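You operate a simulated robot arm through the tools that you are given. There is no shell and no other tool. Be economical: measure what you need, move in short steps, check, and stop when the job is done.

The job below is to be done with a simulated two-armed robot. You get a single attempt, and the scene is never put back.

TASK
Pick up the black brush with one hand, pass it to the other hand and put it on the brine bench. Fetch the pin in the numbered bores and stand it on the squeezer bench. Put the filter with the blue cap on top of the yellow mini cheese with the black label. Take the paper marked "60 MILLIMETRES" from the island bench and leave it on top of the small orange wheel at the machine there. Put the blue folded cloth on the island bench away on the shelf under the smear bench. Put one of the mini cheeses from the island bench in the yellow bucket. The order is free. Set down upright: pin in the numbered bores, filter with the blue cap.

Only the result counts: the job must be done as asked and must still hold three seconds after the hand-in. Knocking over, shifting, dropping, spilling or breaking anything else fails it. Lids that push on must go on centred and level and be pressed home; caps that screw on are set level and turned clockwise until they are tight. Flat cloth is picked up by pressing the open fingertips on it (5 to 10 N) and closing them slowly along it; thin cloth reads only 2 to 8 mm in the jaws.

THE ROBOT
Two 7-joint arms with two-finger parallel grippers on one trunk, on a base that drives. Base frame: it is fixed to the floor where the robot stands at the start and does not move with it; the origin is under the middle of the robot, x ahead of it, y to its left, z up. Readings come in m, degrees, newtons and seconds.
The left shoulder is at the start at [0.043, 0.101, 1.12], the right one opposite. Places, roughly: black brush [0.5, 0, 0.5]; blue folded cloth (10x7x4 cm) [-2.5, 2, 0.9]; brine bench [-0.3, -1.7, 0.7]; filter with the blue cap [-3.5, 1.75, 1]; mini cheese [-2.25, 1.5, 1]; mini cheese with the black label [-3.25, 2, 1]; paper [-3.25, 2, 1]; pin in the numbered bores [-2, 1.75, 1]; shelf under the smear bench [0.7, 0.1, 0.5]; small orange wheel at the machine [-3, 1.75, 1]; squeezer bench [-0.8, 3.6, 0.8]; yellow bucket (22x20x27 cm) [-2.4, 1.8, 0.9]. Payload 2.4 kg a hand.
The tool frame of a hand sits at the grasp point between the pads (the TCP): z along the fingers, y along the line on which they close. The tips reach 0.024 m beyond it. Largest opening 0.068 m; finger width 0.017, thickness 0.01; the body of the gripper, 0.04 by 0.07 m, starts 0.041 m behind the TCP.
Orientation is that of the tool frame in the base frame, as [roll, pitch, yaw] about the fixed x, y, z axes, in that order (R = Rz(yaw) Ry(pitch) Rx(roll)). With the fingers straight down and closing along the base's y, the tool's x points along the base's -x, its y along +y and its z along -z.

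THE INTERFACE
- The arms move only by the tool nudge_tool. It takes "left_series", "right_series" or both (then of equal length, played together; a hand with none holds still); each is one flat list of numbers, 7 for each row, row after row: the shift along the tool's x, y, z in m, then the turn, a rotation vector about the tool's x, y, z in degrees, then the gripper command, from -1 (shut) to 1 (fully open), values between in proportion. In form: [x, y, z, rx, ry, rz, jaw, x, y, z, rx, ry, rz, jaw, ...]. A call has 1 to 10 rows; each row is the pose to reach, as a shift and turn from the pose commanded when the call began, along the tool's axes at that moment. A row lasts 0.2 s, in which the tool goes at most 0.05 m and 8.6 degrees; a call with a longer step from one row to the next is refused whole, and so is a gripper value outside its range. A pose out of reach is approached as far as the arm can. The call stops where the force on the tool passes 40 N (or 10 N more than at its start, if that is more) or the arm is blocked; 0.2 s more then pass. Each finger travels about 0.072 m/s and halts on what it meets, pressing with about 36 N; the grip force reading is that of the motor and also rises with nothing between the fingers. The clock runs only during rows and for 0.2 s after the last one: add rows that repeat a pose to give the fingers time. It gives the time, the measured TCP pose, the force on the tool (base axes), the opening and the grip force at its end, in the units of the frame above (readings bear some noise), with the torque about the TCP (base axes, N m) and any sound that the robot's microphone picked up.
- Cameras (640 x 400 px; columns grow to the right, rows downward): "scene" is now at [0.0989, -0.0033, 1.2342]; the picture's right is [-0.07, -1.00, 0.00], its down [-0.93, 0.06, -0.36] and it looks along [0.36, -0.02, -0.93] (base axes); focal length 247 px, centre (320, 200). "left" rides on the left gripper at [0.084, -0.011, -0.075] in its tool frame; the picture's right is [0.13, 0.99, 0.00], its down [-0.60, 0.08, -0.79] and it looks along [-0.79, 0.10, 0.61] (tool axes); focal length 251 px, centre (320, 200). "right" rides on the right gripper at [0.084, 0.011, -0.075] in its tool frame; the picture's right is [-0.13, 0.99, 0.00], its down [-0.60, -0.08, -0.79] and it looks along [-0.79, -0.10, 0.61] (tool axes); focal length 251 px, centre (320, 200). There is no depth. A picture from a camera that has moved, and an enlarged one, comes with that camera's place and axes in the base frame and with its lens.
- camera(camera): a new picture of that camera. It takes no simulated time.
- move_column(by): slides the trunk up (or, below 0, down) by that many m; the arms and the scene camera ride with it, the base frame stays. It gives what a move gives, with no picture.
- base_move(legs): drives the robot by 1 to 6 legs, each [ahead, left, turn to the left] in m, m and degrees, along the robot's own axes; the way and the turn of a leg run together, so that a leg with both is an arc; at most 1.5 m and 180 degrees a leg. The arms and the cameras ride along, it lands a little off, and it stops where it bumps. It gives what a move gives.
- aim_head(pan, tilt): turns the head with the scene camera to pan (to the left, within 86 degrees either way) and tilt (down, from -29 to 69), counted from straight ahead of the robot. It gives what a move gives.
- inspect(camera, box): a new picture of the part [left, top, right, bottom] of that camera's present view, enlarged. It takes no simulated time.
- sign_off(): hands the job in; it is judged then, once.

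Go step by step. Nothing tells you exact positions but the pictures and the camera data: compare them with the known pose of the tool, close in by small moves and look again before you grip or let go. The budget is 196 turns and 192 pictures, counting those below and the enlarged ones. Unless the task says otherwise, let go and move clear before handing in, and close with one line.

The tools are called after "Request:" by a JSON object that holds its "method" and its "body". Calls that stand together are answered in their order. nudge_tool: Moves the arms, as the interface text tells. Its arguments: {"type":"object","properties":{"left_series":{"type":"array"},"right_series":{"type":"array"}},"required":[]} The other tools are called the same way: move_column (by) slides the trunk up or down; base_move (legs) drives the base; aim_head (pan, tilt) turns the head that bears the scene camera; camera (camera) takes a picture; inspect (camera, box) takes an enlarged picture of a part of a camera's view; sign_off () hands the job in.

At the start:

```text
t: 0.0
left_eef_pos: [0.1932, 0.1161, 0.769]
left_tool_rot: [-179.9, 0.1, -179.9]
left_ft_force: [0.4, -0.8, -0.1]
left_moment: [-0.01, 0.0, 0.01]
left_finger_gap: 0.068
left_grasp_force: 0.1
right_eef_pos: [0.2567, -0.0992, 0.7862]
right_tool_rot: [180.0, 0.0, -180.0]
right_ft_force: [0.5, 0.0, -0.4]
right_moment: [0.03, 0.02, 0.02]
right_finger_gap: 0.0684
right_grasp_force: 0.1
trunk travel left (down, up): [-0.335, 0.515]
robot x, y, heading: [0.0007, 0.0013, 0.2]
head pan, tilt: [-3.8, 68.8]
```

scene: 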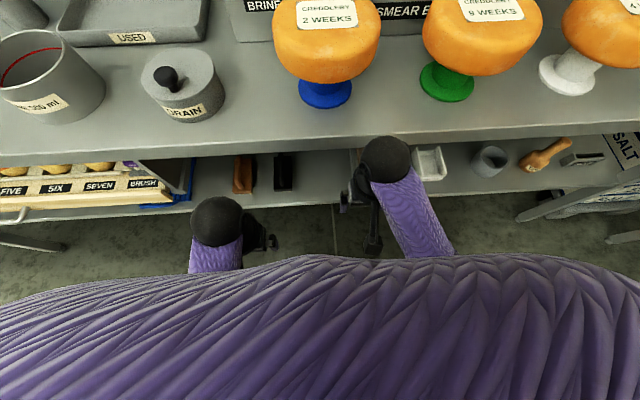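
right: 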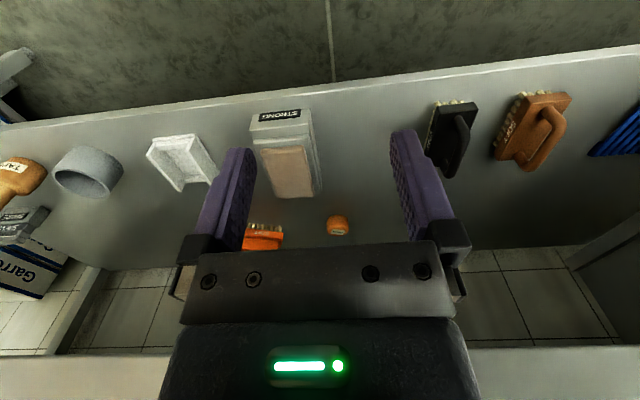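
left: 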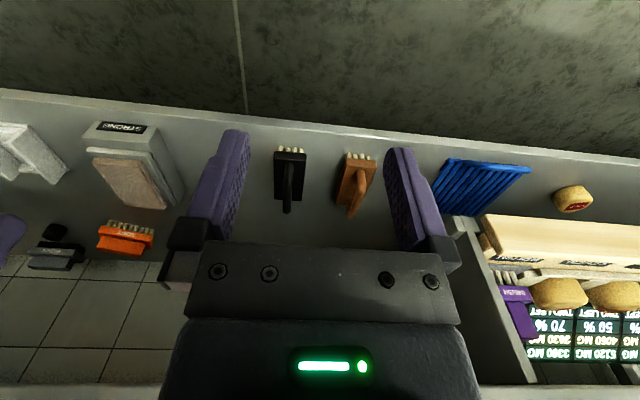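

I see the smear bench with a shelf below it, and the black brush at roughly [0.49, 0.1, 0.5]. I'll take a closer look and look around first.

Request:
{"method": "inspect", "body": {"camera": "left", "box": [200, 120, 440, 270]}}

Request:
{"method": "aim_head", "body": {"pan": 0, "tilt": 40}}

Request:
{"method": "camera", "body": {"camera": "scene"}}

```text
2.67 times, centred on (320, 195) of left
camera zoom: at [0.1091, 0.1062, 0.845], right [-0.13, 0.99, 0.0], down [0.6, 0.08, 0.79], along [0.79, 0.1, -0.61], focal length 670 px, centre (320, 213)
```

zoom: 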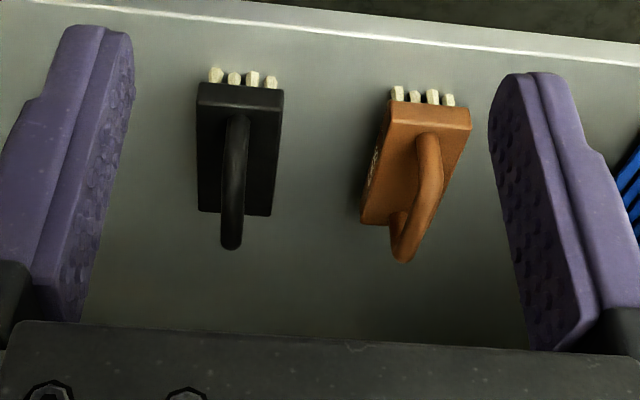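

```text
t: 0.9
left_eef_pos: [0.1931, 0.1164, 0.7704]
left_tool_rot: [-179.9, 0.0, -179.9]
left_ft_force: [0.4, 0.1, 1.1]
left_moment: [0.01, 0.0, 0.01]
left_finger_gap: 0.0679
left_grasp_force: 0.0
right_eef_pos: [0.2572, -0.1004, 0.7866]
right_tool_rot: [180.0, 0.0, 180.0]
right_ft_force: [-0.1, 0.2, 0.0]
right_moment: [0.01, -0.02, -0.02]
right_finger_gap: 0.0681
right_grasp_force: 0.0
trunk travel left (down, up): [-0.335, 0.515]
robot x, y, heading: [0.0019, -0.0003, 0.3]
head pan, tilt: [0.0, 40.0]
```

```text
187 pictures are left
camera scene: at [0.1281, 0.0004, 1.2703], right [0.0, -1.0, 0.0], down [-0.64, 0.0, -0.77], along [0.77, 0.0, -0.64], focal length 247 px, centre (320, 200)
```

scene: 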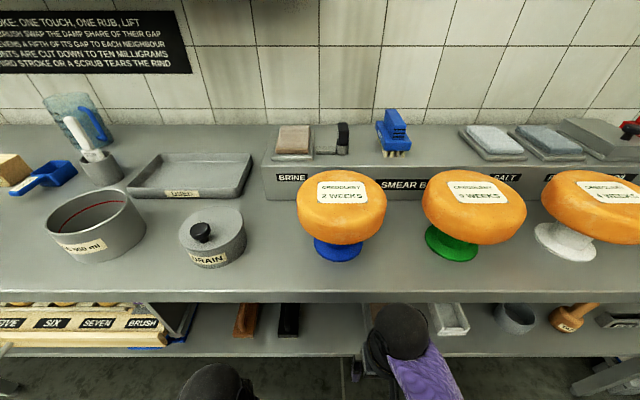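

The brush stands on its bristles, with its handle loop running along x, under the bench edge (x≈0.38). I'll lower the trunk so I can reach in under the bench.

Request:
{"method": "move_column", "body": {"by": -0.25}}

Request:
{"method": "camera", "body": {"camera": "scene"}}

Request:
{"method": "camera", "body": {"camera": "left"}}

```text
t: 3.5
left_eef_pos: [0.1937, 0.1173, 0.5204]
left_tool_rot: [-180.0, -0.1, -180.0]
left_ft_force: [-0.3, -0.7, 0.0]
left_moment: [0.01, 0.02, 0.04]
left_finger_gap: 0.0679
left_grasp_force: 0.1
right_eef_pos: [0.257, -0.0996, 0.536]
right_tool_rot: [180.0, -0.1, 180.0]
right_ft_force: [-0.2, 0.3, 0.5]
right_moment: [0.05, 0.0, 0.01]
right_finger_gap: 0.0681
right_grasp_force: 0.2
trunk travel left (down, up): [-0.085, 0.765]
robot x, y, heading: [-0.0034, -0.0004, 0.0]
head pan, tilt: [0.0, 40.0]
```

```text
186 pictures are left
camera scene: at [0.1938, 0.0004, 1.015], right [0.0, -1.0, 0.0], down [-0.64, 0.0, -0.77], along [0.77, 0.0, -0.64], focal length 247 px, centre (320, 200)
```

scene: 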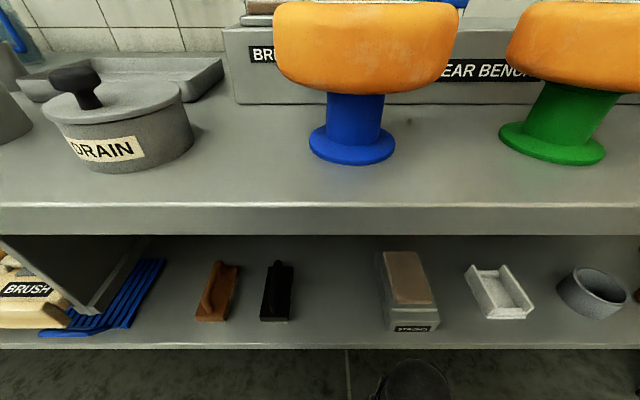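

```text
185 pictures are left
camera left: at [0.109, 0.1061, 0.5951], right [-0.13, 0.99, 0.0], down [0.6, 0.08, 0.79], along [0.79, 0.1, -0.61], focal length 251 px, centre (320, 200)
```

left: 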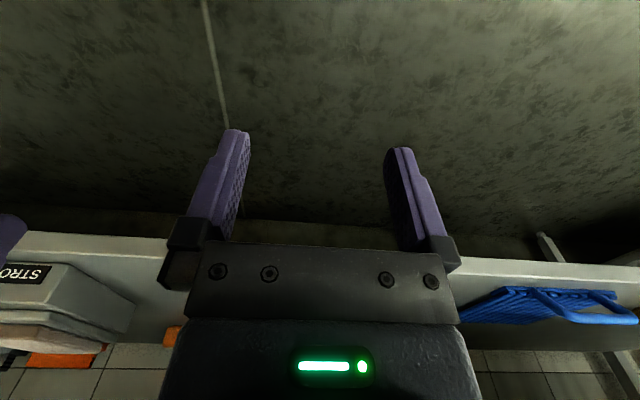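

Request:
{"method": "inspect", "body": {"camera": "scene", "box": [180, 230, 380, 355]}}

```text
3.20 times, centred on (280, 292) of scene
camera zoom: at [0.1938, 0.0004, 1.015], right [0.0, -1.0, 0.0], down [-0.64, 0.0, -0.77], along [0.77, 0.0, -0.64], focal length 791 px, centre (448, -96)
```

zoom: 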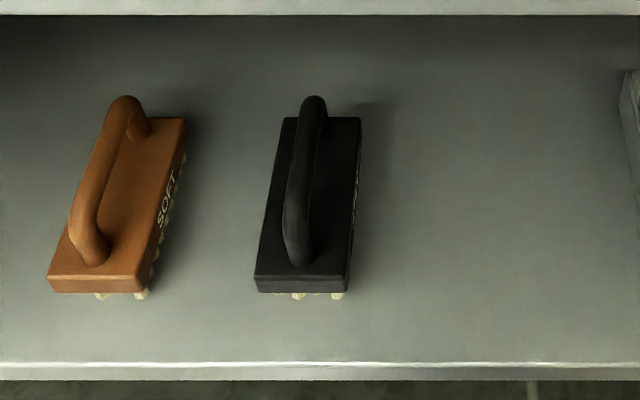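

Black brush: block about 0.06×0.125 m centred at [0.495, 0.096], handle top at z≈0.54. I'll tilt the left hand 45° forward and bring it in front of the shelf.

Request:
{"method": "nudge_tool", "body": {"left_series": [-0.018, -0.003, -0.014, 0, -7.5, 0, 1, -0.036, -0.007, -0.028, 0, -15, 0, 1, -0.054, -0.01, -0.042, 0, -22.5, 0, 1, -0.072, -0.013, -0.056, 0, -30, 0, 1, -0.09, -0.017, -0.07, 0, -37.5, 0, 1, -0.106, -0.02, -0.08, 0, -45, 0, 1, -0.106, -0.02, -0.08, 0, -45, 0, 1]}}

Request:
{"method": "camera", "body": {"camera": "left"}}

Request:
{"method": "camera", "body": {"camera": "scene"}}

```text
t: 5.1
left_eef_pos: [0.3037, 0.0944, 0.5937]
left_tool_rot: [180.0, 45.1, 180.0]
left_ft_force: [0.4, 0.4, -0.6]
left_moment: [-0.02, 0.02, 0.01]
left_finger_gap: 0.0679
left_grasp_force: 0.1
left hand out of reach, approached as far as the arm can: row 3, 4, 5, 6, 7
right_eef_pos: [0.2558, -0.1, 0.5366]
right_tool_rot: [180.0, 0.0, -180.0]
right_ft_force: [-0.5, -0.4, 0.3]
right_moment: [0.01, 0.04, -0.01]
right_finger_gap: 0.0679
right_grasp_force: 0.0
trunk travel left (down, up): [-0.085, 0.765]
robot x, y, heading: [0.0027, -0.002, -0.1]
head pan, tilt: [0.0, 40.0]
```

```text
183 pictures are left
camera left: at [0.1909, 0.0842, 0.5876], right [-0.09, 0.99, -0.09], down [-0.14, 0.08, 0.99], along [0.99, 0.1, 0.13], focal length 251 px, centre (320, 200)
```

left: 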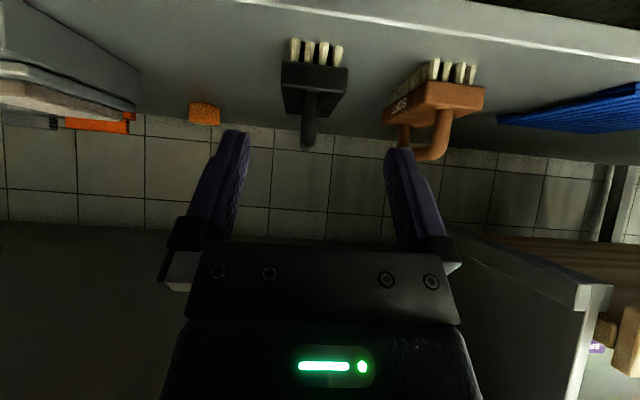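

```text
182 pictures are left
camera scene: at [0.1939, 0.0004, 1.015], right [0.0, -1.0, 0.0], down [-0.64, 0.0, -0.77], along [0.77, 0.0, -0.64], focal length 247 px, centre (320, 200)
```

scene: 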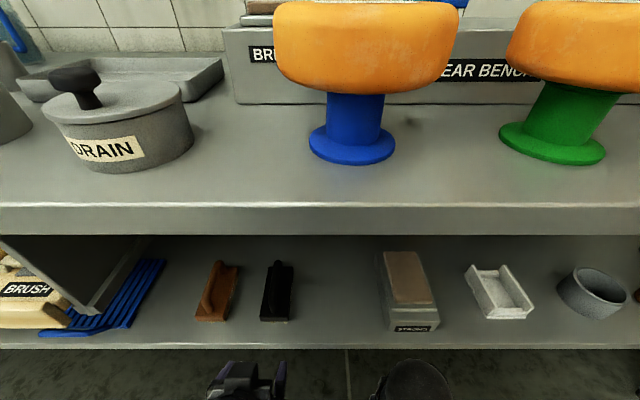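

The reach is limited, so I'll retract the right hand, lower the trunk a bit more and drive closer.

Request:
{"method": "nudge_tool", "body": {"right_series": [0.03, 0, -0.03, 0, 0, 0, 1, 0.06, 0, -0.06, 0, 0, 0, 1, 0.1, 0, -0.1, 0, 0, 0, 1]}}

Request:
{"method": "move_column", "body": {"by": -0.05}}

Request:
{"method": "base_move", "body": {"legs": [[0.1, 0, 0]]}}

Request:
{"method": "camera", "body": {"camera": "scene"}}

Request:
{"method": "camera", "body": {"camera": "left"}}

```text
refused: row 3 steps farther than a row can; nothing moved
```

```text
t: 6.0
left_eef_pos: [0.3031, 0.107, 0.5313]
left_tool_rot: [176.4, 42.7, 177.5]
left_ft_force: [-0.2, -0.1, 0.1]
left_moment: [0.02, -0.01, 0.0]
left_finger_gap: 0.0679
left_grasp_force: 0.1
right_eef_pos: [0.2573, -0.0987, 0.4867]
right_tool_rot: [180.0, 0.0, -179.9]
right_ft_force: [-0.6, -0.2, 0.0]
right_moment: [0.0, 0.01, 0.01]
right_finger_gap: 0.0679
right_grasp_force: 0.1
trunk travel left (down, up): [-0.035, 0.815]
robot x, y, heading: [0.0009, -0.0002, -0.0]
head pan, tilt: [0.0, 40.0]
```

```text
t: 7.2
left_eef_pos: [0.4051, 0.1058, 0.5316]
left_tool_rot: [176.6, 42.8, 177.6]
left_ft_force: [0.1, -0.7, 0.1]
left_moment: [-0.01, 0.04, -0.02]
left_finger_gap: 0.0683
left_grasp_force: 0.1
right_eef_pos: [0.3596, -0.0993, 0.4871]
right_tool_rot: [180.0, 0.1, 180.0]
right_ft_force: [0.0, 0.2, -0.2]
right_moment: [-0.01, 0.0, 0.01]
right_finger_gap: 0.068
right_grasp_force: 0.0
trunk travel left (down, up): [-0.035, 0.815]
robot x, y, heading: [0.0973, 0.0046, -0.0]
head pan, tilt: [0.0, 40.0]
```

```text
181 pictures are left
camera scene: at [0.314, 0.0007, 0.9628], right [0.0, -1.0, 0.0], down [-0.64, 0.0, -0.77], along [0.77, 0.0, -0.64], focal length 247 px, centre (320, 200)
```

scene: 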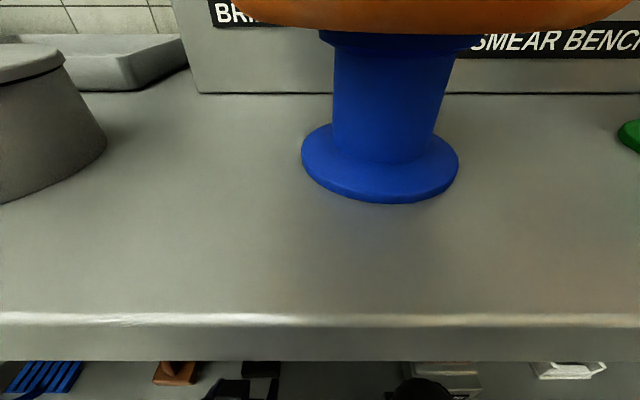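

```text
180 pictures are left
camera left: at [0.2918, 0.0964, 0.5288], right [-0.09, 0.99, -0.04], down [-0.1, 0.04, 0.99], along [0.99, 0.1, 0.09], focal length 251 px, centre (320, 200)
```

left: 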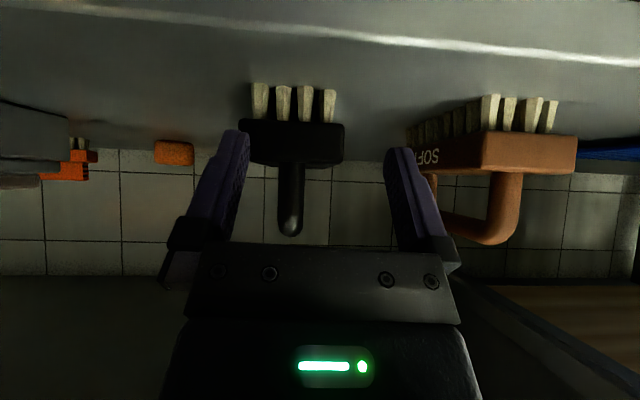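

The brush handle centre is at about [0.49, 0.094, 0.553]. I'll pull the right hand back and up and align the left in y and z, then drive in.

Request:
{"method": "nudge_tool", "body": {"left_series": [-0.005, -0.004, -0.005, 0, 0, 0, 1, -0.01, -0.008, -0.01, 0, 0, 0, 1, -0.015, -0.011, -0.016, 0, 0, 0, 1, -0.015, -0.011, -0.016, 0, 0, 0, 1], "right_series": [0.03, 0, -0.01, 0, 0, 0, 1, 0.06, 0, -0.04, 0, 0, 0, 1, 0.09, 0, -0.07, 0, 0, 0, 1, 0.1, 0, -0.1, 0, 0, 0, 1]}}

Request:
{"method": "camera", "body": {"camera": "left"}}

```text
t: 8.2
left_eef_pos: [0.4089, 0.1049, 0.538]
left_tool_rot: [170.5, 42.3, 171.3]
left_ft_force: [0.4, -0.4, -0.7]
left_moment: [-0.02, 0.02, -0.02]
left_finger_gap: 0.0682
left_grasp_force: 0.1
left hand out of reach, approached as far as the arm can: row 1, 2, 3, 4
right_eef_pos: [0.3086, -0.0524, 0.5281]
right_tool_rot: [-179.9, -0.2, -180.0]
right_ft_force: [-0.5, 0.8, 0.6]
right_moment: [-0.03, 0.02, -0.03]
right_finger_gap: 0.0681
right_grasp_force: 0.0
right hand out of reach, approached as far as the arm can: row 2, 3, 4
trunk travel left (down, up): [-0.035, 0.815]
robot x, y, heading: [0.0996, -0.0013, 0.2]
head pan, tilt: [0.0, 40.0]
```

```text
179 pictures are left
camera left: at [0.2945, 0.099, 0.5336], right [-0.05, 1.0, 0.03], down [-0.09, -0.04, 0.99], along [0.99, 0.05, 0.1], focal length 251 px, centre (320, 200)
```

left: 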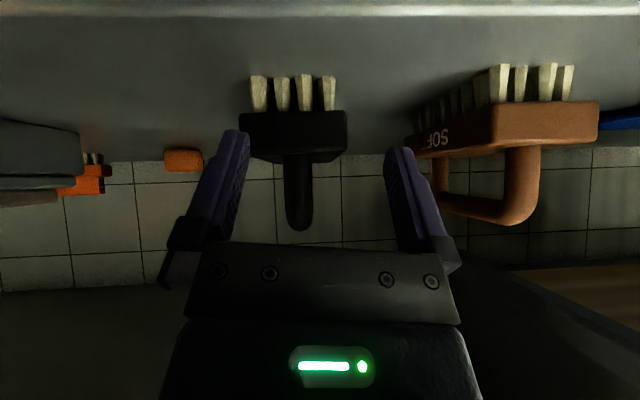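

The hands are too close beneath the shoulders, so I'll raise the trunk instead and re-level the left hand.

Request:
{"method": "move_column", "body": {"by": 0.1}}

Request:
{"method": "nudge_tool", "body": {"left_series": [0.012, -0.003, 0.012, 0, 0, 0, 1, 0.024, -0.006, 0.024, 0, 0, 0, 1, 0.035, -0.009, 0.034, 0, 0, 0, 1, 0.042, -0.011, 0.042, 0, 0, 0, 1]}}

```text
t: 9.2
left_eef_pos: [0.4076, 0.1139, 0.6272]
left_tool_rot: [166.9, 42.7, 167.7]
left_ft_force: [0.2, -0.1, -0.2]
left_moment: [0.03, -0.04, -0.05]
left_finger_gap: 0.068
left_grasp_force: 0.0
right_eef_pos: [0.3057, -0.0508, 0.6187]
right_tool_rot: [-180.0, 0.3, -179.9]
right_ft_force: [0.4, -0.3, -0.2]
right_moment: [0.01, 0.02, 0.0]
right_finger_gap: 0.0681
right_grasp_force: 0.0
trunk travel left (down, up): [-0.123, 0.726]
robot x, y, heading: [0.103, -0.001, -0.0]
head pan, tilt: [0.0, 40.0]
stopped: the arm was blocked; the commanded pose is now the measured one
```

```text
t: 10.2
left_eef_pos: [0.4031, 0.1092, 0.5652]
left_tool_rot: [167.5, 42.5, 168.0]
left_ft_force: [-0.6, -0.5, 0.4]
left_moment: [0.02, 0.02, -0.03]
left_finger_gap: 0.0681
left_grasp_force: 0.0
right_eef_pos: [0.3068, -0.0515, 0.6181]
right_tool_rot: [180.0, 0.3, -179.9]
right_ft_force: [-0.6, 0.0, -0.7]
right_moment: [0.0, 0.0, 0.0]
right_finger_gap: 0.068
right_grasp_force: 0.1
trunk travel left (down, up): [-0.123, 0.726]
robot x, y, heading: [0.103, 0.0019, -0.0]
head pan, tilt: [0.0, 40.0]
```

Request:
{"method": "aim_head", "body": {"pan": 15, "tilt": 65}}

Request:
{"method": "camera", "body": {"camera": "scene"}}

Request:
{"method": "camera", "body": {"camera": "left"}}

```text
t: 11.1
left_eef_pos: [0.4065, 0.1086, 0.5665]
left_tool_rot: [167.1, 42.7, 167.9]
left_ft_force: [0.3, 0.9, 0.2]
left_moment: [0.0, -0.04, 0.04]
left_finger_gap: 0.0682
left_grasp_force: 0.1
right_eef_pos: [0.3057, -0.0522, 0.6179]
right_tool_rot: [-180.0, 0.4, -179.9]
right_ft_force: [0.3, 0.4, 0.3]
right_moment: [0.04, -0.01, 0.03]
right_finger_gap: 0.0681
right_grasp_force: 0.0
trunk travel left (down, up): [-0.123, 0.726]
robot x, y, heading: [0.1027, 0.0013, 0.1]
head pan, tilt: [15.0, 65.0]
```

```text
178 pictures are left
camera scene: at [0.2571, 0.0163, 1.0222], right [0.26, -0.97, 0.0], down [-0.88, -0.24, -0.42], along [0.41, 0.11, -0.91], focal length 247 px, centre (320, 200)
```

scene: 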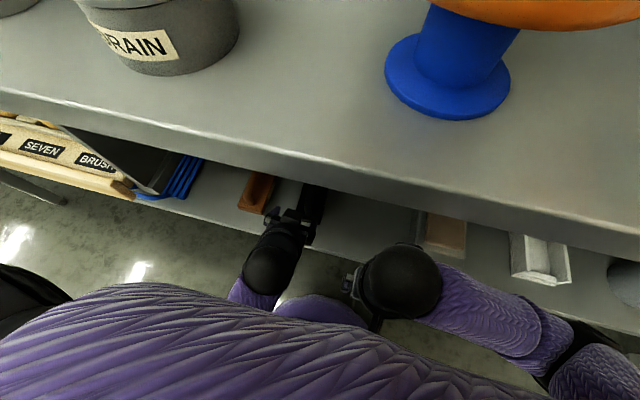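

```text
177 pictures are left
camera left: at [0.2924, 0.1065, 0.5604], right [-0.04, 1.0, 0.07], down [-0.11, -0.08, 0.99], along [0.99, 0.03, 0.11], focal length 251 px, centre (320, 200)
```

left: 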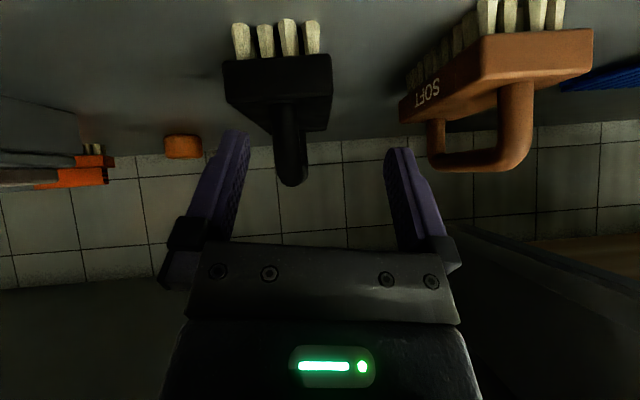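

The right wrist is close to the bench lip, and that probably blocked the lift. I'll pull it straight back.

Request:
{"method": "nudge_tool", "body": {"right_series": [0.02, 0, 0.005, 0, 0, 0, 1, 0.04, -0.01, 0.01, 0, 0, 0, 1, 0.06, -0.025, 0.01, 0, 0, 0, 1, 0.08, -0.05, 0.01, 0, 0, 0, 1, 0.08, -0.05, 0.01, 0, 0, 0, 1]}}

Request:
{"method": "camera", "body": {"camera": "scene"}}

```text
t: 11.7
left_eef_pos: [0.4051, 0.1099, 0.5658]
left_tool_rot: [167.3, 42.7, 167.9]
left_ft_force: [0.6, -0.4, -0.3]
left_moment: [-0.02, 0.0, 0.0]
left_finger_gap: 0.0679
left_grasp_force: 0.1
right_eef_pos: [0.2788, -0.057, 0.6062]
right_tool_rot: [-179.8, 0.9, 179.6]
right_ft_force: [2.4, -2.2, -2.0]
right_moment: [0.19, -0.09, 0.2]
right_finger_gap: 0.0681
right_grasp_force: 0.0
right hand out of reach, approached as far as the arm can: row 2
trunk travel left (down, up): [-0.123, 0.726]
robot x, y, heading: [0.1056, -0.0012, 0.4]
head pan, tilt: [15.0, 65.0]
stopped in row 2 (right hand): the force on the tool passed its limit at 51 N (the readings are from after the stop); the commanded pose is now the measured one
```

```text
176 pictures are left
camera scene: at [0.257, 0.0163, 1.0222], right [0.26, -0.97, 0.0], down [-0.88, -0.24, -0.42], along [0.41, 0.11, -0.91], focal length 247 px, centre (320, 200)
```

scene: 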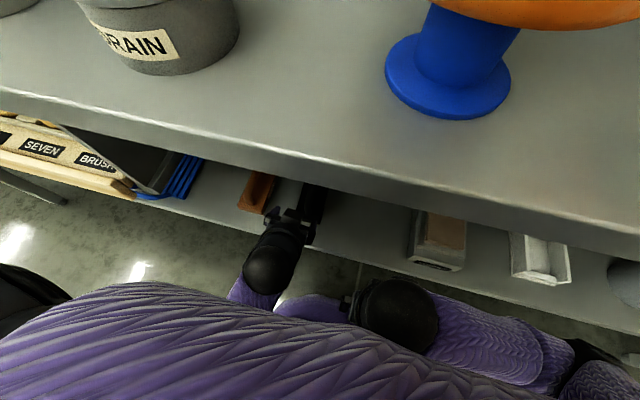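

Request:
{"method": "nudge_tool", "body": {"right_series": [-0.005, -0.03, 0, 0, 0, 0, 1, -0.005, -0.06, 0, 0, 0, 0, 1, -0.005, -0.09, 0, 0, 0, 0, 1, 0.01, -0.11, 0, 0, 0, 0, 1, 0.03, -0.12, 0, 0, 0, 0, 1]}}

Request:
{"method": "camera", "body": {"camera": "scene"}}

```text
t: 12.9
left_eef_pos: [0.4057, 0.1096, 0.5659]
left_tool_rot: [167.2, 42.5, 167.9]
left_ft_force: [0.3, -0.3, 0.1]
left_moment: [0.0, 0.01, -0.01]
left_finger_gap: 0.0679
left_grasp_force: 0.0
right_eef_pos: [0.2655, -0.1819, 0.5641]
right_tool_rot: [-179.8, 0.9, 179.6]
right_ft_force: [-0.5, -0.4, 0.7]
right_moment: [0.0, -0.01, 0.05]
right_finger_gap: 0.0677
right_grasp_force: 0.1
right hand out of reach, approached as far as the arm can: row 1, 2, 3, 4, 5
trunk travel left (down, up): [-0.123, 0.726]
robot x, y, heading: [0.1045, -0.0018, -0.2]
head pan, tilt: [15.0, 65.0]
```

```text
175 pictures are left
camera scene: at [0.257, 0.0163, 1.0222], right [0.26, -0.97, 0.0], down [-0.88, -0.24, -0.42], along [0.41, 0.11, -0.91], focal length 247 px, centre (320, 200)
```

scene: 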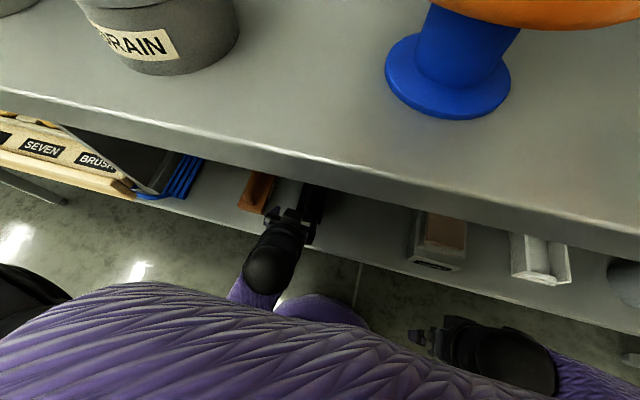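

Request:
{"method": "nudge_tool", "body": {"left_series": [0.0036, -0.008, 0.0045, 2.2, -1.2, -4.4, 1, 0.0073, -0.0167, 0.0089, 4.5, -2.4, -8.8, 1, 0.0073, -0.0167, 0.0089, 4.5, -2.4, -8.8, 1, 0.0073, -0.0167, 0.0089, 4.5, -2.4, -8.8, 1]}}

Request:
{"method": "camera", "body": {"camera": "left"}}

```text
t: 13.9
left_eef_pos: [0.4052, 0.0964, 0.5511]
left_tool_rot: [179.9, 46.0, 179.8]
left_ft_force: [0.1, 0.5, 0.2]
left_moment: [-0.01, 0.02, -0.07]
left_finger_gap: 0.068
left_grasp_force: 0.1
right_eef_pos: [0.2657, -0.1823, 0.564]
right_tool_rot: [-179.9, 0.9, 179.6]
right_ft_force: [-0.4, 0.5, -0.1]
right_moment: [0.01, 0.04, -0.03]
right_finger_gap: 0.068
right_grasp_force: 0.1
trunk travel left (down, up): [-0.123, 0.726]
robot x, y, heading: [0.1002, -0.0015, -0.0]
head pan, tilt: [15.0, 65.0]
```

```text
174 pictures are left
camera left: at [0.2928, 0.0865, 0.5421], right [-0.09, 0.99, -0.09], down [-0.15, 0.08, 0.99], along [0.98, 0.1, 0.14], focal length 251 px, centre (320, 200)
```

left: 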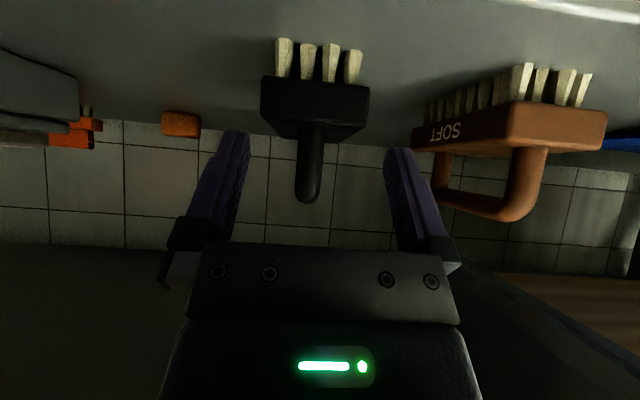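

Request:
{"method": "nudge_tool", "body": {"left_series": [-0.0036, 0, -0.0035, 0, -0.0, 0, 1, -0.0036, 0, -0.0035, 0, 0, 0, 1, -0.0036, 0, -0.0035, 0, 0, 0, 1], "right_series": [0.02, -0.01, 0.02, 0, 0, 0, 1, 0.04, -0.02, 0.03, 0, 0, 0, 1, 0.06, -0.02, 0.03, 0, 0, 0, 1]}}

Request:
{"method": "base_move", "body": {"legs": [[0.045, 0, 0]]}}

Request:
{"method": "camera", "body": {"camera": "left"}}

Request:
{"method": "camera", "body": {"camera": "scene"}}

```text
t: 14.7
left_eef_pos: [0.4057, 0.0986, 0.5562]
left_tool_rot: [179.4, 45.9, 179.4]
left_ft_force: [0.7, 0.7, 0.3]
left_moment: [0.01, -0.02, 0.05]
left_finger_gap: 0.0679
left_grasp_force: 0.1
right_eef_pos: [0.2085, -0.2013, 0.5299]
right_tool_rot: [-179.9, 0.9, 179.5]
right_ft_force: [-0.5, -0.2, 0.0]
right_moment: [0.02, 0.01, -0.02]
right_finger_gap: 0.0678
right_grasp_force: 0.1
trunk travel left (down, up): [-0.123, 0.726]
robot x, y, heading: [0.0995, 0.0034, 0.2]
head pan, tilt: [15.0, 65.0]
```

```text
t: 15.6
left_eef_pos: [0.4498, 0.097, 0.5547]
left_tool_rot: [179.4, 46.0, 179.4]
left_ft_force: [-1.1, 0.2, 0.6]
left_moment: [0.02, -0.02, -0.03]
left_finger_gap: 0.068
left_grasp_force: 0.1
right_eef_pos: [0.2523, -0.2001, 0.5318]
right_tool_rot: [-179.9, 0.9, 179.5]
right_ft_force: [0.0, -0.2, 0.1]
right_moment: [-0.01, 0.0, 0.03]
right_finger_gap: 0.0678
right_grasp_force: 0.1
trunk travel left (down, up): [-0.123, 0.726]
robot x, y, heading: [0.1453, -0.0002, 0.2]
head pan, tilt: [15.0, 65.0]
```

```text
173 pictures are left
camera left: at [0.3371, 0.0878, 0.5471], right [-0.09, 0.99, -0.09], down [-0.15, 0.07, 0.99], along [0.98, 0.1, 0.14], focal length 251 px, centre (320, 200)
```

left: 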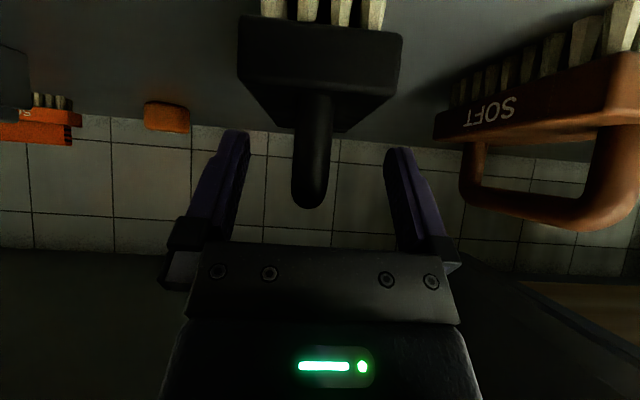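

```text
172 pictures are left
camera scene: at [0.3009, 0.016, 1.0222], right [0.26, -0.97, 0.0], down [-0.88, -0.23, -0.42], along [0.41, 0.11, -0.91], focal length 247 px, centre (320, 200)
```

scene: 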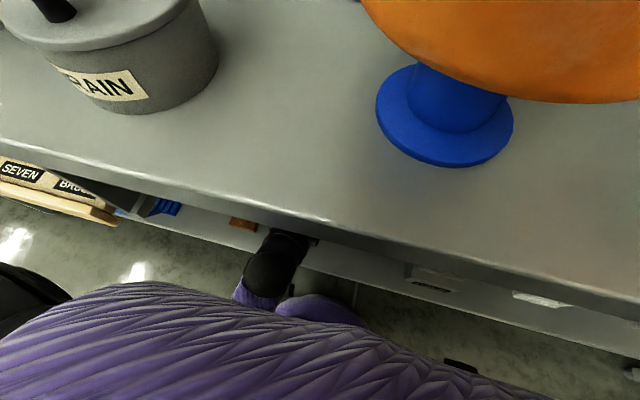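

Request:
{"method": "base_move", "body": {"legs": [[0.026, 0, 0]]}}

Request:
{"method": "camera", "body": {"camera": "left"}}

```text
t: 16.4
left_eef_pos: [0.4762, 0.0997, 0.5556]
left_tool_rot: [179.3, 46.0, 179.4]
left_ft_force: [-0.7, 0.4, 0.4]
left_moment: [-0.01, 0.0, 0.01]
left_finger_gap: 0.0683
left_grasp_force: 0.0
right_eef_pos: [0.2775, -0.2012, 0.531]
right_tool_rot: [-179.9, 0.9, 179.6]
right_ft_force: [0.1, 0.1, -0.9]
right_moment: [0.0, -0.03, 0.0]
right_finger_gap: 0.0682
right_grasp_force: 0.0
trunk travel left (down, up): [-0.123, 0.726]
robot x, y, heading: [0.1737, -0.0006, 0.1]
head pan, tilt: [15.0, 65.0]
```

```text
171 pictures are left
camera left: at [0.3628, 0.0885, 0.547], right [-0.09, 0.99, -0.08], down [-0.15, 0.07, 0.99], along [0.98, 0.1, 0.14], focal length 251 px, centre (320, 200)
```

left: 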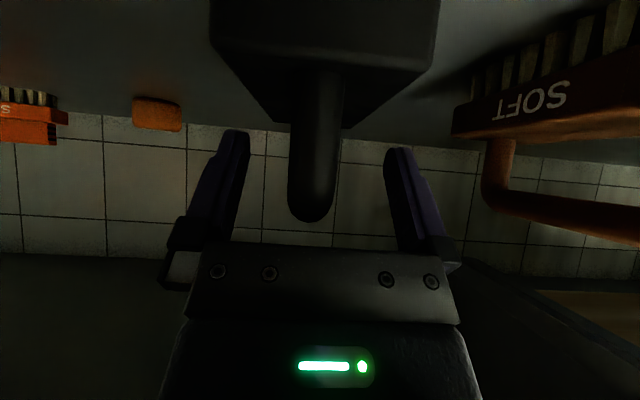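

The handle is between the fingers, so I'll close on it.

Request:
{"method": "nudge_tool", "body": {"left_series": [0, -0.003, 0, 0, 0, 0, 1, 0, -0.003, 0, 0, 0, 0, 0, 0, -0.003, 0, 0, 0, 0, -0.6, 0, -0.003, 0, 0, 0, 0, -1, 0, -0.003, 0, 0, 0, 0, -1]}}

```text
t: 17.6
left_eef_pos: [0.4756, 0.0989, 0.5543]
left_tool_rot: [178.3, 45.8, 178.5]
left_ft_force: [-0.2, 0.9, 3.6]
left_moment: [0.03, 0.06, -0.06]
left_finger_gap: 0.0152
left_grasp_force: 34.1
right_eef_pos: [0.2781, -0.2009, 0.5308]
right_tool_rot: [-179.9, 0.9, 179.5]
right_ft_force: [-0.1, 0.0, -0.7]
right_moment: [0.02, 0.0, -0.01]
right_finger_gap: 0.0679
right_grasp_force: 0.1
trunk travel left (down, up): [-0.123, 0.726]
robot x, y, heading: [0.1668, -0.0012, 0.1]
head pan, tilt: [15.0, 65.0]
```

Gripped (15 mm gap). I'll lift slightly and back out.

Request:
{"method": "move_column", "body": {"by": 0.04}}

Request:
{"method": "base_move", "body": {"legs": [[-0.4, 0, 0]]}}

Request:
{"method": "camera", "body": {"camera": "left"}}

Request:
{"method": "camera", "body": {"camera": "scene"}}

```text
t: 18.5
left_eef_pos: [0.4732, 0.1068, 0.5922]
left_tool_rot: [175.5, 45.7, 175.4]
left_ft_force: [-0.6, -0.6, -0.2]
left_moment: [-0.01, 0.0, -0.01]
left_finger_gap: 0.0001
left_grasp_force: 22.9
right_eef_pos: [0.2786, -0.2006, 0.572]
right_tool_rot: [-179.8, 0.9, 179.5]
right_ft_force: [0.5, 0.4, 0.5]
right_moment: [-0.02, -0.01, -0.02]
right_finger_gap: 0.068
right_grasp_force: 0.1
trunk travel left (down, up): [-0.163, 0.686]
robot x, y, heading: [0.1713, 0.0015, 0.1]
head pan, tilt: [15.0, 65.0]
```

```text
t: 21.0
left_eef_pos: [0.0647, 0.107, 0.5929]
left_tool_rot: [175.7, 45.7, 175.7]
left_ft_force: [-0.5, 0.4, -0.3]
left_moment: [0.0, 0.01, -0.03]
left_finger_gap: 0.0001
left_grasp_force: 23.6
right_eef_pos: [-0.1282, -0.2012, 0.5724]
right_tool_rot: [-179.9, 0.9, 179.9]
right_ft_force: [-0.8, -0.9, 0.5]
right_moment: [-0.02, 0.02, 0.03]
right_finger_gap: 0.068
right_grasp_force: 0.0
trunk travel left (down, up): [-0.163, 0.686]
robot x, y, heading: [-0.2383, -0.004, 0.4]
head pan, tilt: [15.0, 65.0]
```

```text
170 pictures are left
camera left: at [-0.0475, 0.099, 0.5837], right [-0.07, 1.0, -0.04], down [-0.15, 0.03, 0.99], along [0.99, 0.08, 0.15], focal length 251 px, centre (320, 200)
```

left: 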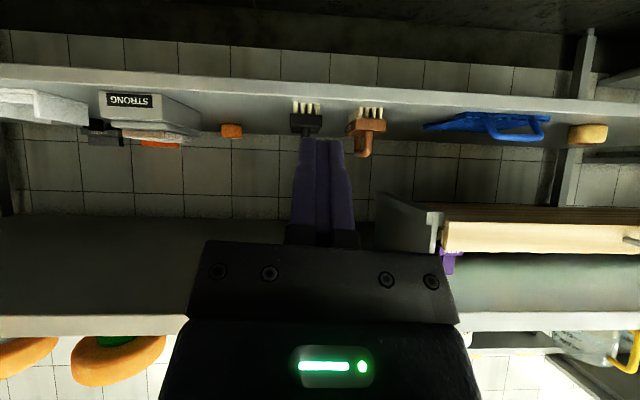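

```text
169 pictures are left
camera scene: at [-0.0935, 0.0155, 1.0633], right [0.27, -0.96, 0.0], down [-0.87, -0.24, -0.42], along [0.41, 0.11, -0.91], focal length 247 px, centre (320, 200)
```

scene: 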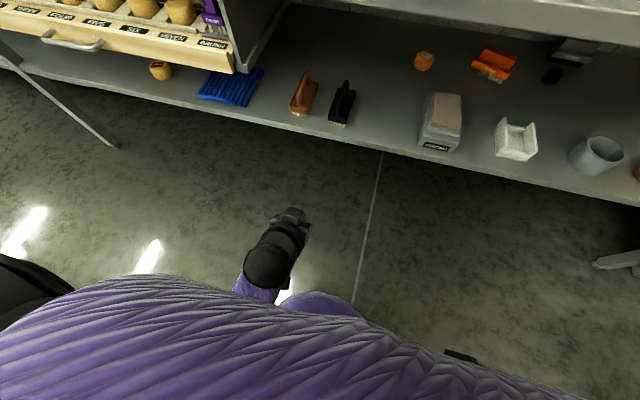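

The grip slipped off the top of the handle, and the brush still stands there. I'll re-measure it from this clear view.

Request:
{"method": "inspect", "body": {"camera": "scene", "box": [260, 50, 420, 150]}}

Request:
{"method": "inspect", "body": {"camera": "left", "box": [260, 70, 420, 170]}}

```text
4.00 times, centred on (340, 100) of scene
camera zoom: at [-0.0935, 0.0155, 1.0633], right [0.27, -0.96, 0.0], down [-0.87, -0.24, -0.42], along [0.41, 0.11, -0.91], focal length 989 px, centre (240, 600)
```

zoom: 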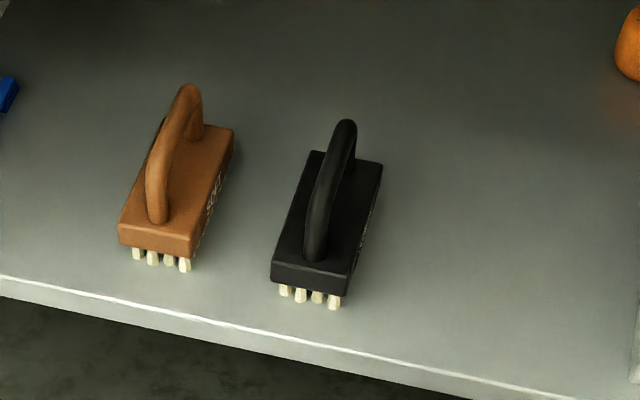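

```text
4.00 times, centred on (340, 120) of left
camera zoom: at [-0.0475, 0.099, 0.5837], right [-0.07, 1.0, -0.04], down [-0.15, 0.03, 0.99], along [0.99, 0.08, 0.15], focal length 1006 px, centre (240, 520)
```

zoom: 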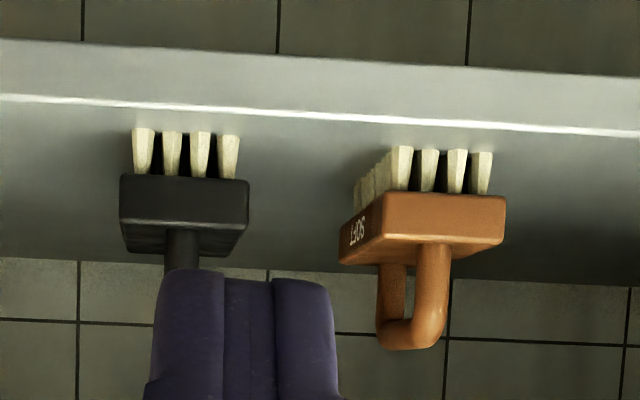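

The brush is still upright with its front face at x≈0.435. I'll straighten the left hand here and take a lower line for a second try.

Request:
{"method": "nudge_tool", "body": {"left_series": [0.016, -0.005, 0.016, 0.6, 0.3, -1.5, 1, 0.0318, -0.0103, 0.031, 1.2, 0.7, -3, 1, 0.0318, -0.0103, 0.031, 1.2, 0.7, -3, 1, 0.0318, -0.0103, 0.031, 1.2, 0.7, -3, 1]}}

Request:
{"method": "base_move", "body": {"legs": [[0.36, 0, 0]]}}

Request:
{"method": "camera", "body": {"camera": "left"}}

```text
t: 22.0
left_eef_pos: [0.0598, 0.1041, 0.5438]
left_tool_rot: [178.0, 44.7, 178.0]
left_ft_force: [-0.5, -1.1, 0.0]
left_moment: [0.0, -0.03, 0.02]
left_finger_gap: 0.0678
left_grasp_force: 0.0
right_eef_pos: [-0.1284, -0.201, 0.5704]
right_tool_rot: [-179.8, 0.8, 179.8]
right_ft_force: [0.2, 0.6, -0.3]
right_moment: [0.0, 0.01, -0.01]
right_finger_gap: 0.0678
right_grasp_force: 0.0
trunk travel left (down, up): [-0.163, 0.686]
robot x, y, heading: [-0.2392, -0.0018, 0.6]
head pan, tilt: [15.0, 65.0]
```

```text
t: 24.3
left_eef_pos: [0.4205, 0.1045, 0.5469]
left_tool_rot: [177.9, 45.3, 178.0]
left_ft_force: [0.3, -0.2, -0.2]
left_moment: [0.0, 0.04, -0.02]
left_finger_gap: 0.068
left_grasp_force: 0.1
right_eef_pos: [0.2269, -0.2004, 0.5713]
right_tool_rot: [-179.8, 0.9, 179.6]
right_ft_force: [0.0, -0.1, -0.3]
right_moment: [0.01, -0.02, 0.02]
right_finger_gap: 0.0681
right_grasp_force: 0.0
trunk travel left (down, up): [-0.163, 0.686]
robot x, y, heading: [0.1198, 0.0003, 0.1]
head pan, tilt: [15.0, 65.0]
```

```text
166 pictures are left
camera left: at [0.3078, 0.0965, 0.5383], right [-0.08, 0.99, -0.07], down [-0.14, 0.05, 0.99], along [0.99, 0.09, 0.13], focal length 251 px, centre (320, 200)
```

left: 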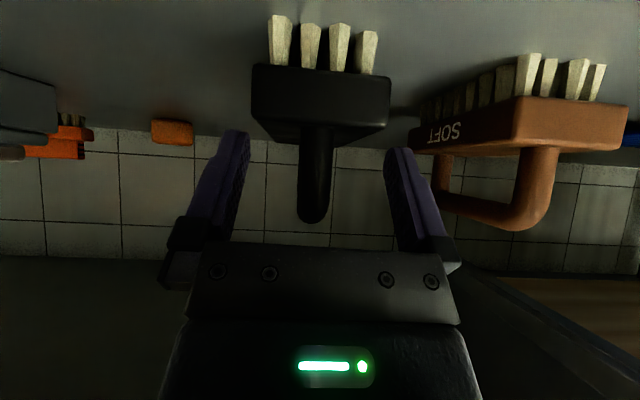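

Request:
{"method": "base_move", "body": {"legs": [[0.05, 0, 0]]}}

Request:
{"method": "camera", "body": {"camera": "left"}}

```text
t: 25.2
left_eef_pos: [0.4692, 0.1068, 0.5448]
left_tool_rot: [177.5, 45.2, 177.8]
left_ft_force: [0.8, -0.6, -0.3]
left_moment: [0.01, -0.01, -0.01]
left_finger_gap: 0.0681
left_grasp_force: 0.0
right_eef_pos: [0.2759, -0.1992, 0.5716]
right_tool_rot: [-179.9, 1.0, 179.5]
right_ft_force: [0.0, 0.5, -0.8]
right_moment: [-0.02, 0.03, 0.02]
right_finger_gap: 0.0681
right_grasp_force: 0.0
trunk travel left (down, up): [-0.163, 0.686]
robot x, y, heading: [0.1638, -0.0033, 0.2]
head pan, tilt: [15.0, 65.0]
```

```text
165 pictures are left
camera left: at [0.3559, 0.0978, 0.5381], right [-0.08, 0.99, -0.06], down [-0.14, 0.05, 0.99], along [0.99, 0.09, 0.13], focal length 251 px, centre (320, 200)
```

left: 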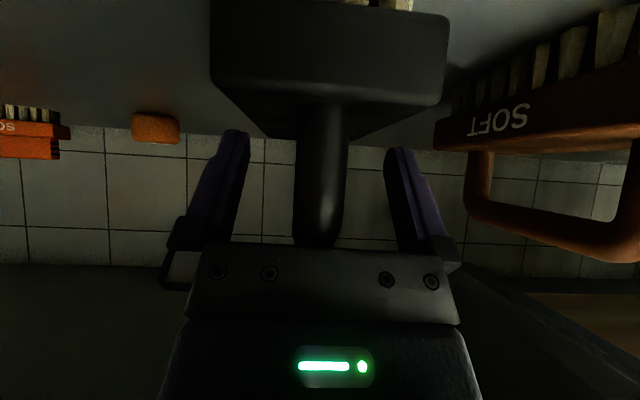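

Request:
{"method": "nudge_tool", "body": {"left_series": [0, -0.001, 0, 0, 0, 0, 0.3, 0, -0.001, 0, 0, 0, 0, -0.2, 0, -0.001, 0, 0, 0, 0, -0.5, 0, -0.001, 0, 0, 0, 0, -1, 0, -0.001, 0, 0, 0, 0, -1, 0, -0.001, 0, 0, 0, 0, -1]}}

Request:
{"method": "camera", "body": {"camera": "left"}}

```text
t: 26.6
left_eef_pos: [0.4694, 0.1072, 0.5458]
left_tool_rot: [177.2, 45.2, 177.3]
left_ft_force: [0.4, 0.5, 0.4]
left_moment: [-0.01, 0.04, 0.0]
left_finger_gap: 0.0155
left_grasp_force: 34.3
right_eef_pos: [0.2751, -0.2002, 0.572]
right_tool_rot: [-179.9, 0.9, 179.6]
right_ft_force: [0.2, 0.0, -0.1]
right_moment: [-0.01, 0.0, 0.0]
right_finger_gap: 0.0678
right_grasp_force: 0.0
trunk travel left (down, up): [-0.163, 0.686]
robot x, y, heading: [0.1662, -0.0006, 0.3]
head pan, tilt: [15.0, 65.0]
```

```text
164 pictures are left
camera left: at [0.356, 0.0986, 0.5378], right [-0.08, 1.0, -0.06], down [-0.14, 0.05, 0.99], along [0.99, 0.09, 0.13], focal length 251 px, centre (320, 200)
```

left: 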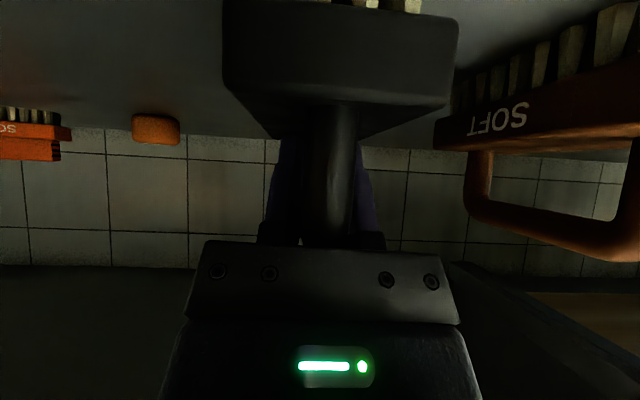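

Request:
{"method": "move_column", "body": {"by": 0.02}}

Request:
{"method": "camera", "body": {"camera": "left"}}

```text
t: 27.3
left_eef_pos: [0.4665, 0.1148, 0.5642]
left_tool_rot: [175.3, 44.9, 175.5]
left_ft_force: [0.0, -0.1, -2.1]
left_moment: [0.02, 0.02, 0.01]
left_finger_gap: 0.0155
left_grasp_force: 34.6
right_eef_pos: [0.2744, -0.1996, 0.5912]
right_tool_rot: [-179.9, 0.9, 179.5]
right_ft_force: [0.3, 0.5, 0.0]
right_moment: [0.01, 0.02, 0.0]
right_finger_gap: 0.0681
right_grasp_force: 0.1
trunk travel left (down, up): [-0.183, 0.666]
robot x, y, heading: [0.1685, 0.0019, -0.1]
head pan, tilt: [15.0, 65.0]
```

```text
163 pictures are left
camera left: at [0.3538, 0.1071, 0.5557], right [-0.07, 1.0, -0.03], down [-0.13, 0.02, 0.99], along [0.99, 0.07, 0.13], focal length 251 px, centre (320, 200)
```

left: 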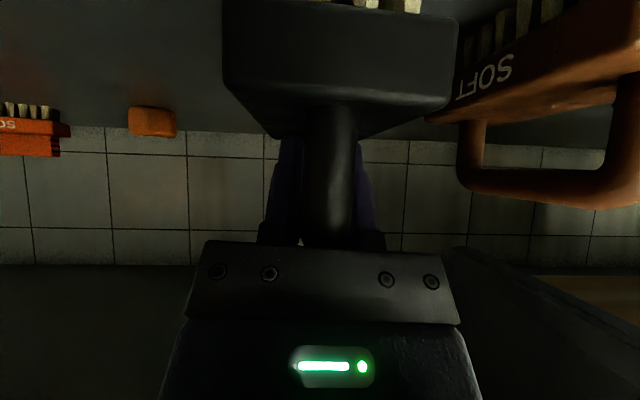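

Brush lifted 2 cm, and the weight shows in the force reading. I'll back straight out now.

Request:
{"method": "base_move", "body": {"legs": [[-0.45, 0, 0]]}}

Request:
{"method": "aim_head", "body": {"pan": 0, "tilt": 60}}

Request:
{"method": "camera", "body": {"camera": "scene"}}

Request:
{"method": "camera", "body": {"camera": "left"}}

```text
t: 30.0
left_eef_pos: [0.0196, 0.1141, 0.5648]
left_tool_rot: [175.3, 45.2, 175.3]
left_ft_force: [0.8, -0.4, -1.7]
left_moment: [-0.02, 0.04, -0.01]
left_finger_gap: 0.0153
left_grasp_force: 34.9
right_eef_pos: [-0.1753, -0.2002, 0.591]
right_tool_rot: [-180.0, 0.9, 179.3]
right_ft_force: [0.0, -1.0, 0.2]
right_moment: [0.0, 0.02, -0.03]
right_finger_gap: 0.068
right_grasp_force: 0.2
trunk travel left (down, up): [-0.183, 0.666]
robot x, y, heading: [-0.2829, 0.0005, -0.2]
head pan, tilt: [15.0, 65.0]
```

```text
t: 30.8
left_eef_pos: [0.0203, 0.1148, 0.5636]
left_tool_rot: [175.0, 45.1, 175.0]
left_ft_force: [0.0, 0.0, -1.5]
left_moment: [-0.03, -0.04, 0.03]
left_finger_gap: 0.0157
left_grasp_force: 34.6
right_eef_pos: [-0.1753, -0.1999, 0.5912]
right_tool_rot: [-179.9, 0.9, 179.2]
right_ft_force: [0.2, -0.5, 0.6]
right_moment: [-0.01, 0.04, 0.0]
right_finger_gap: 0.0679
right_grasp_force: 0.2
trunk travel left (down, up): [-0.183, 0.666]
robot x, y, heading: [-0.2811, 0.0042, -0.1]
head pan, tilt: [0.0, 60.0]
```

```text
162 pictures are left
camera scene: at [-0.1363, 0.0003, 1.0894], right [0.0, -1.0, 0.0], down [-0.87, 0.0, -0.5], along [0.5, 0.0, -0.87], focal length 247 px, centre (320, 200)
```

scene: 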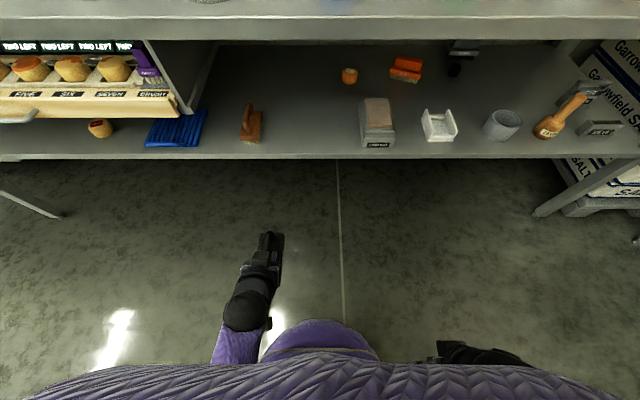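

```text
161 pictures are left
camera left: at [-0.0932, 0.1079, 0.5559], right [-0.07, 1.0, -0.03], down [-0.14, 0.02, 0.99], along [0.99, 0.07, 0.13], focal length 251 px, centre (320, 200)
```

left: 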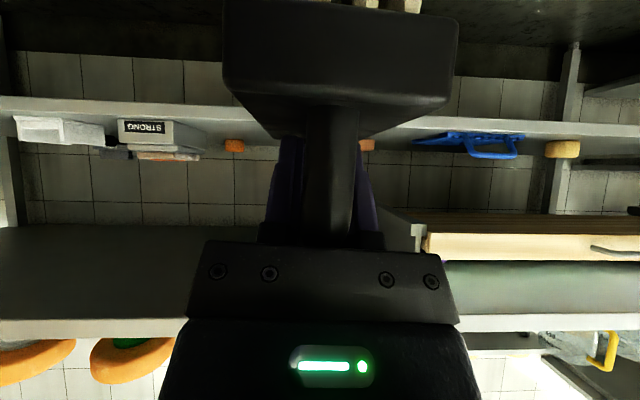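

The brush is out. Now I'll yaw the left hand inward so the brush lies crosswise in front of me, ready for the right hand.

Request:
{"method": "nudge_tool", "body": {"left_series": [0.004, -0.005, -0.004, 6.02, -0.52, 5.98, -1, 0.008, -0.01, -0.009, 12.04, -1.04, 11.96, -1, 0.012, -0.015, -0.013, 18.06, -1.56, 17.94, -1, 0.016, -0.021, -0.017, 24.08, -2.08, 23.92, -1, 0.02, -0.026, -0.022, 30.1, -2.6, 29.9, -1, 0.023, -0.031, -0.026, 36.1, -3.1, 35.9, -1, 0.027, -0.036, -0.031, 42.1, -3.6, 41.9, -1, 0.031, -0.041, -0.035, 48.2, -4.2, 47.8, -1, 0.035, -0.046, -0.039, 54.2, -4.7, 53.8, -1, 0.039, -0.0515, -0.0436, 60.2, -5.2, 59.8, -1]}}

Request:
{"method": "camera", "body": {"camera": "scene"}}

```text
t: 33.0
left_eef_pos: [-0.0378, 0.0644, 0.5639]
left_tool_rot: [175.1, 45.1, 90.0]
left_ft_force: [1.0, -0.8, -1.2]
left_moment: [0.03, 0.0, 0.0]
left_finger_gap: 0.0156
left_grasp_force: 34.8
right_eef_pos: [-0.1754, -0.2012, 0.5918]
right_tool_rot: [-179.9, 0.9, 179.2]
right_ft_force: [0.1, -0.1, -0.7]
right_moment: [0.02, -0.01, 0.01]
right_finger_gap: 0.068
right_grasp_force: 0.0
trunk travel left (down, up): [-0.183, 0.666]
robot x, y, heading: [-0.2802, 0.0014, -0.4]
head pan, tilt: [0.0, 60.0]
```

```text
160 pictures are left
camera scene: at [-0.1363, 0.0003, 1.0894], right [0.0, -1.0, 0.0], down [-0.87, 0.0, -0.5], along [0.5, 0.0, -0.87], focal length 247 px, centre (320, 200)
```

scene: 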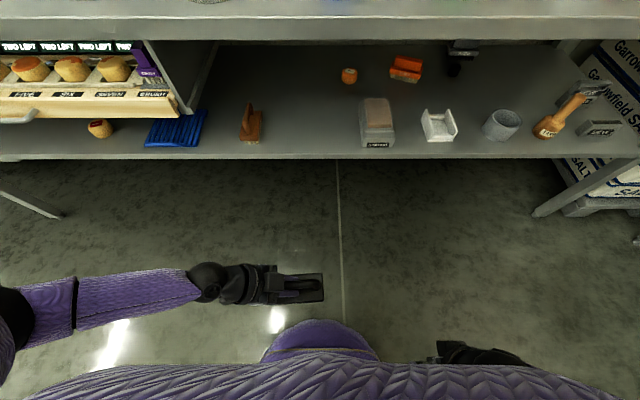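

Request:
{"method": "inspect", "body": {"camera": "scene", "box": [210, 240, 350, 328]}}

Request:
{"method": "nudge_tool", "body": {"right_series": [0, 0, 0, 0, 0, -8.5, 1, 0, 0, 0, 0, 0, -17, 1, 0, 0, 0, 0, 0, -25.5, 1, 0, 0, 0, 0, 0, -34, 1, 0, 0, 0, 0, 0, -42.5, 1, 0, 0, 0, 0, 0, -51, 1, 0, 0, 0, 0, 0, -59.5, 1, 0, 0, 0, 0, 0, -68, 1, 0, 0, 0, 0, 0, -76.5, 1, 0, 0, 0, 0, 0, -85, 1]}}

```text
4.55 times, centred on (280, 284) of scene
camera zoom: at [-0.1363, 0.0003, 1.0894], right [0.0, -1.0, 0.0], down [-0.87, 0.0, -0.5], along [0.5, 0.0, -0.87], focal length 1124 px, centre (502, -182)
```

zoom: 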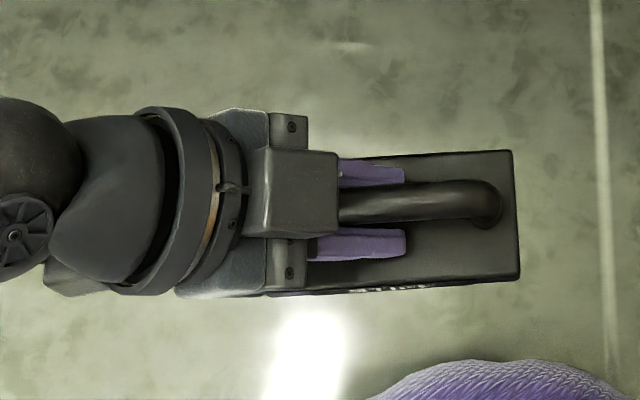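

```text
t: 35.2
left_eef_pos: [-0.038, 0.0644, 0.5638]
left_tool_rot: [175.1, 45.3, 90.2]
left_ft_force: [-0.5, 0.3, -2.2]
left_moment: [0.0, 0.01, 0.0]
left_finger_gap: 0.0156
left_grasp_force: 35.1
right_eef_pos: [-0.1757, -0.2008, 0.5915]
right_tool_rot: [-179.0, -0.2, -95.5]
right_ft_force: [0.5, 0.2, -0.2]
right_moment: [0.02, -0.01, -0.02]
right_finger_gap: 0.068
right_grasp_force: 0.0
trunk travel left (down, up): [-0.183, 0.666]
robot x, y, heading: [-0.2808, 0.0007, 0.0]
head pan, tilt: [0.0, 60.0]
```

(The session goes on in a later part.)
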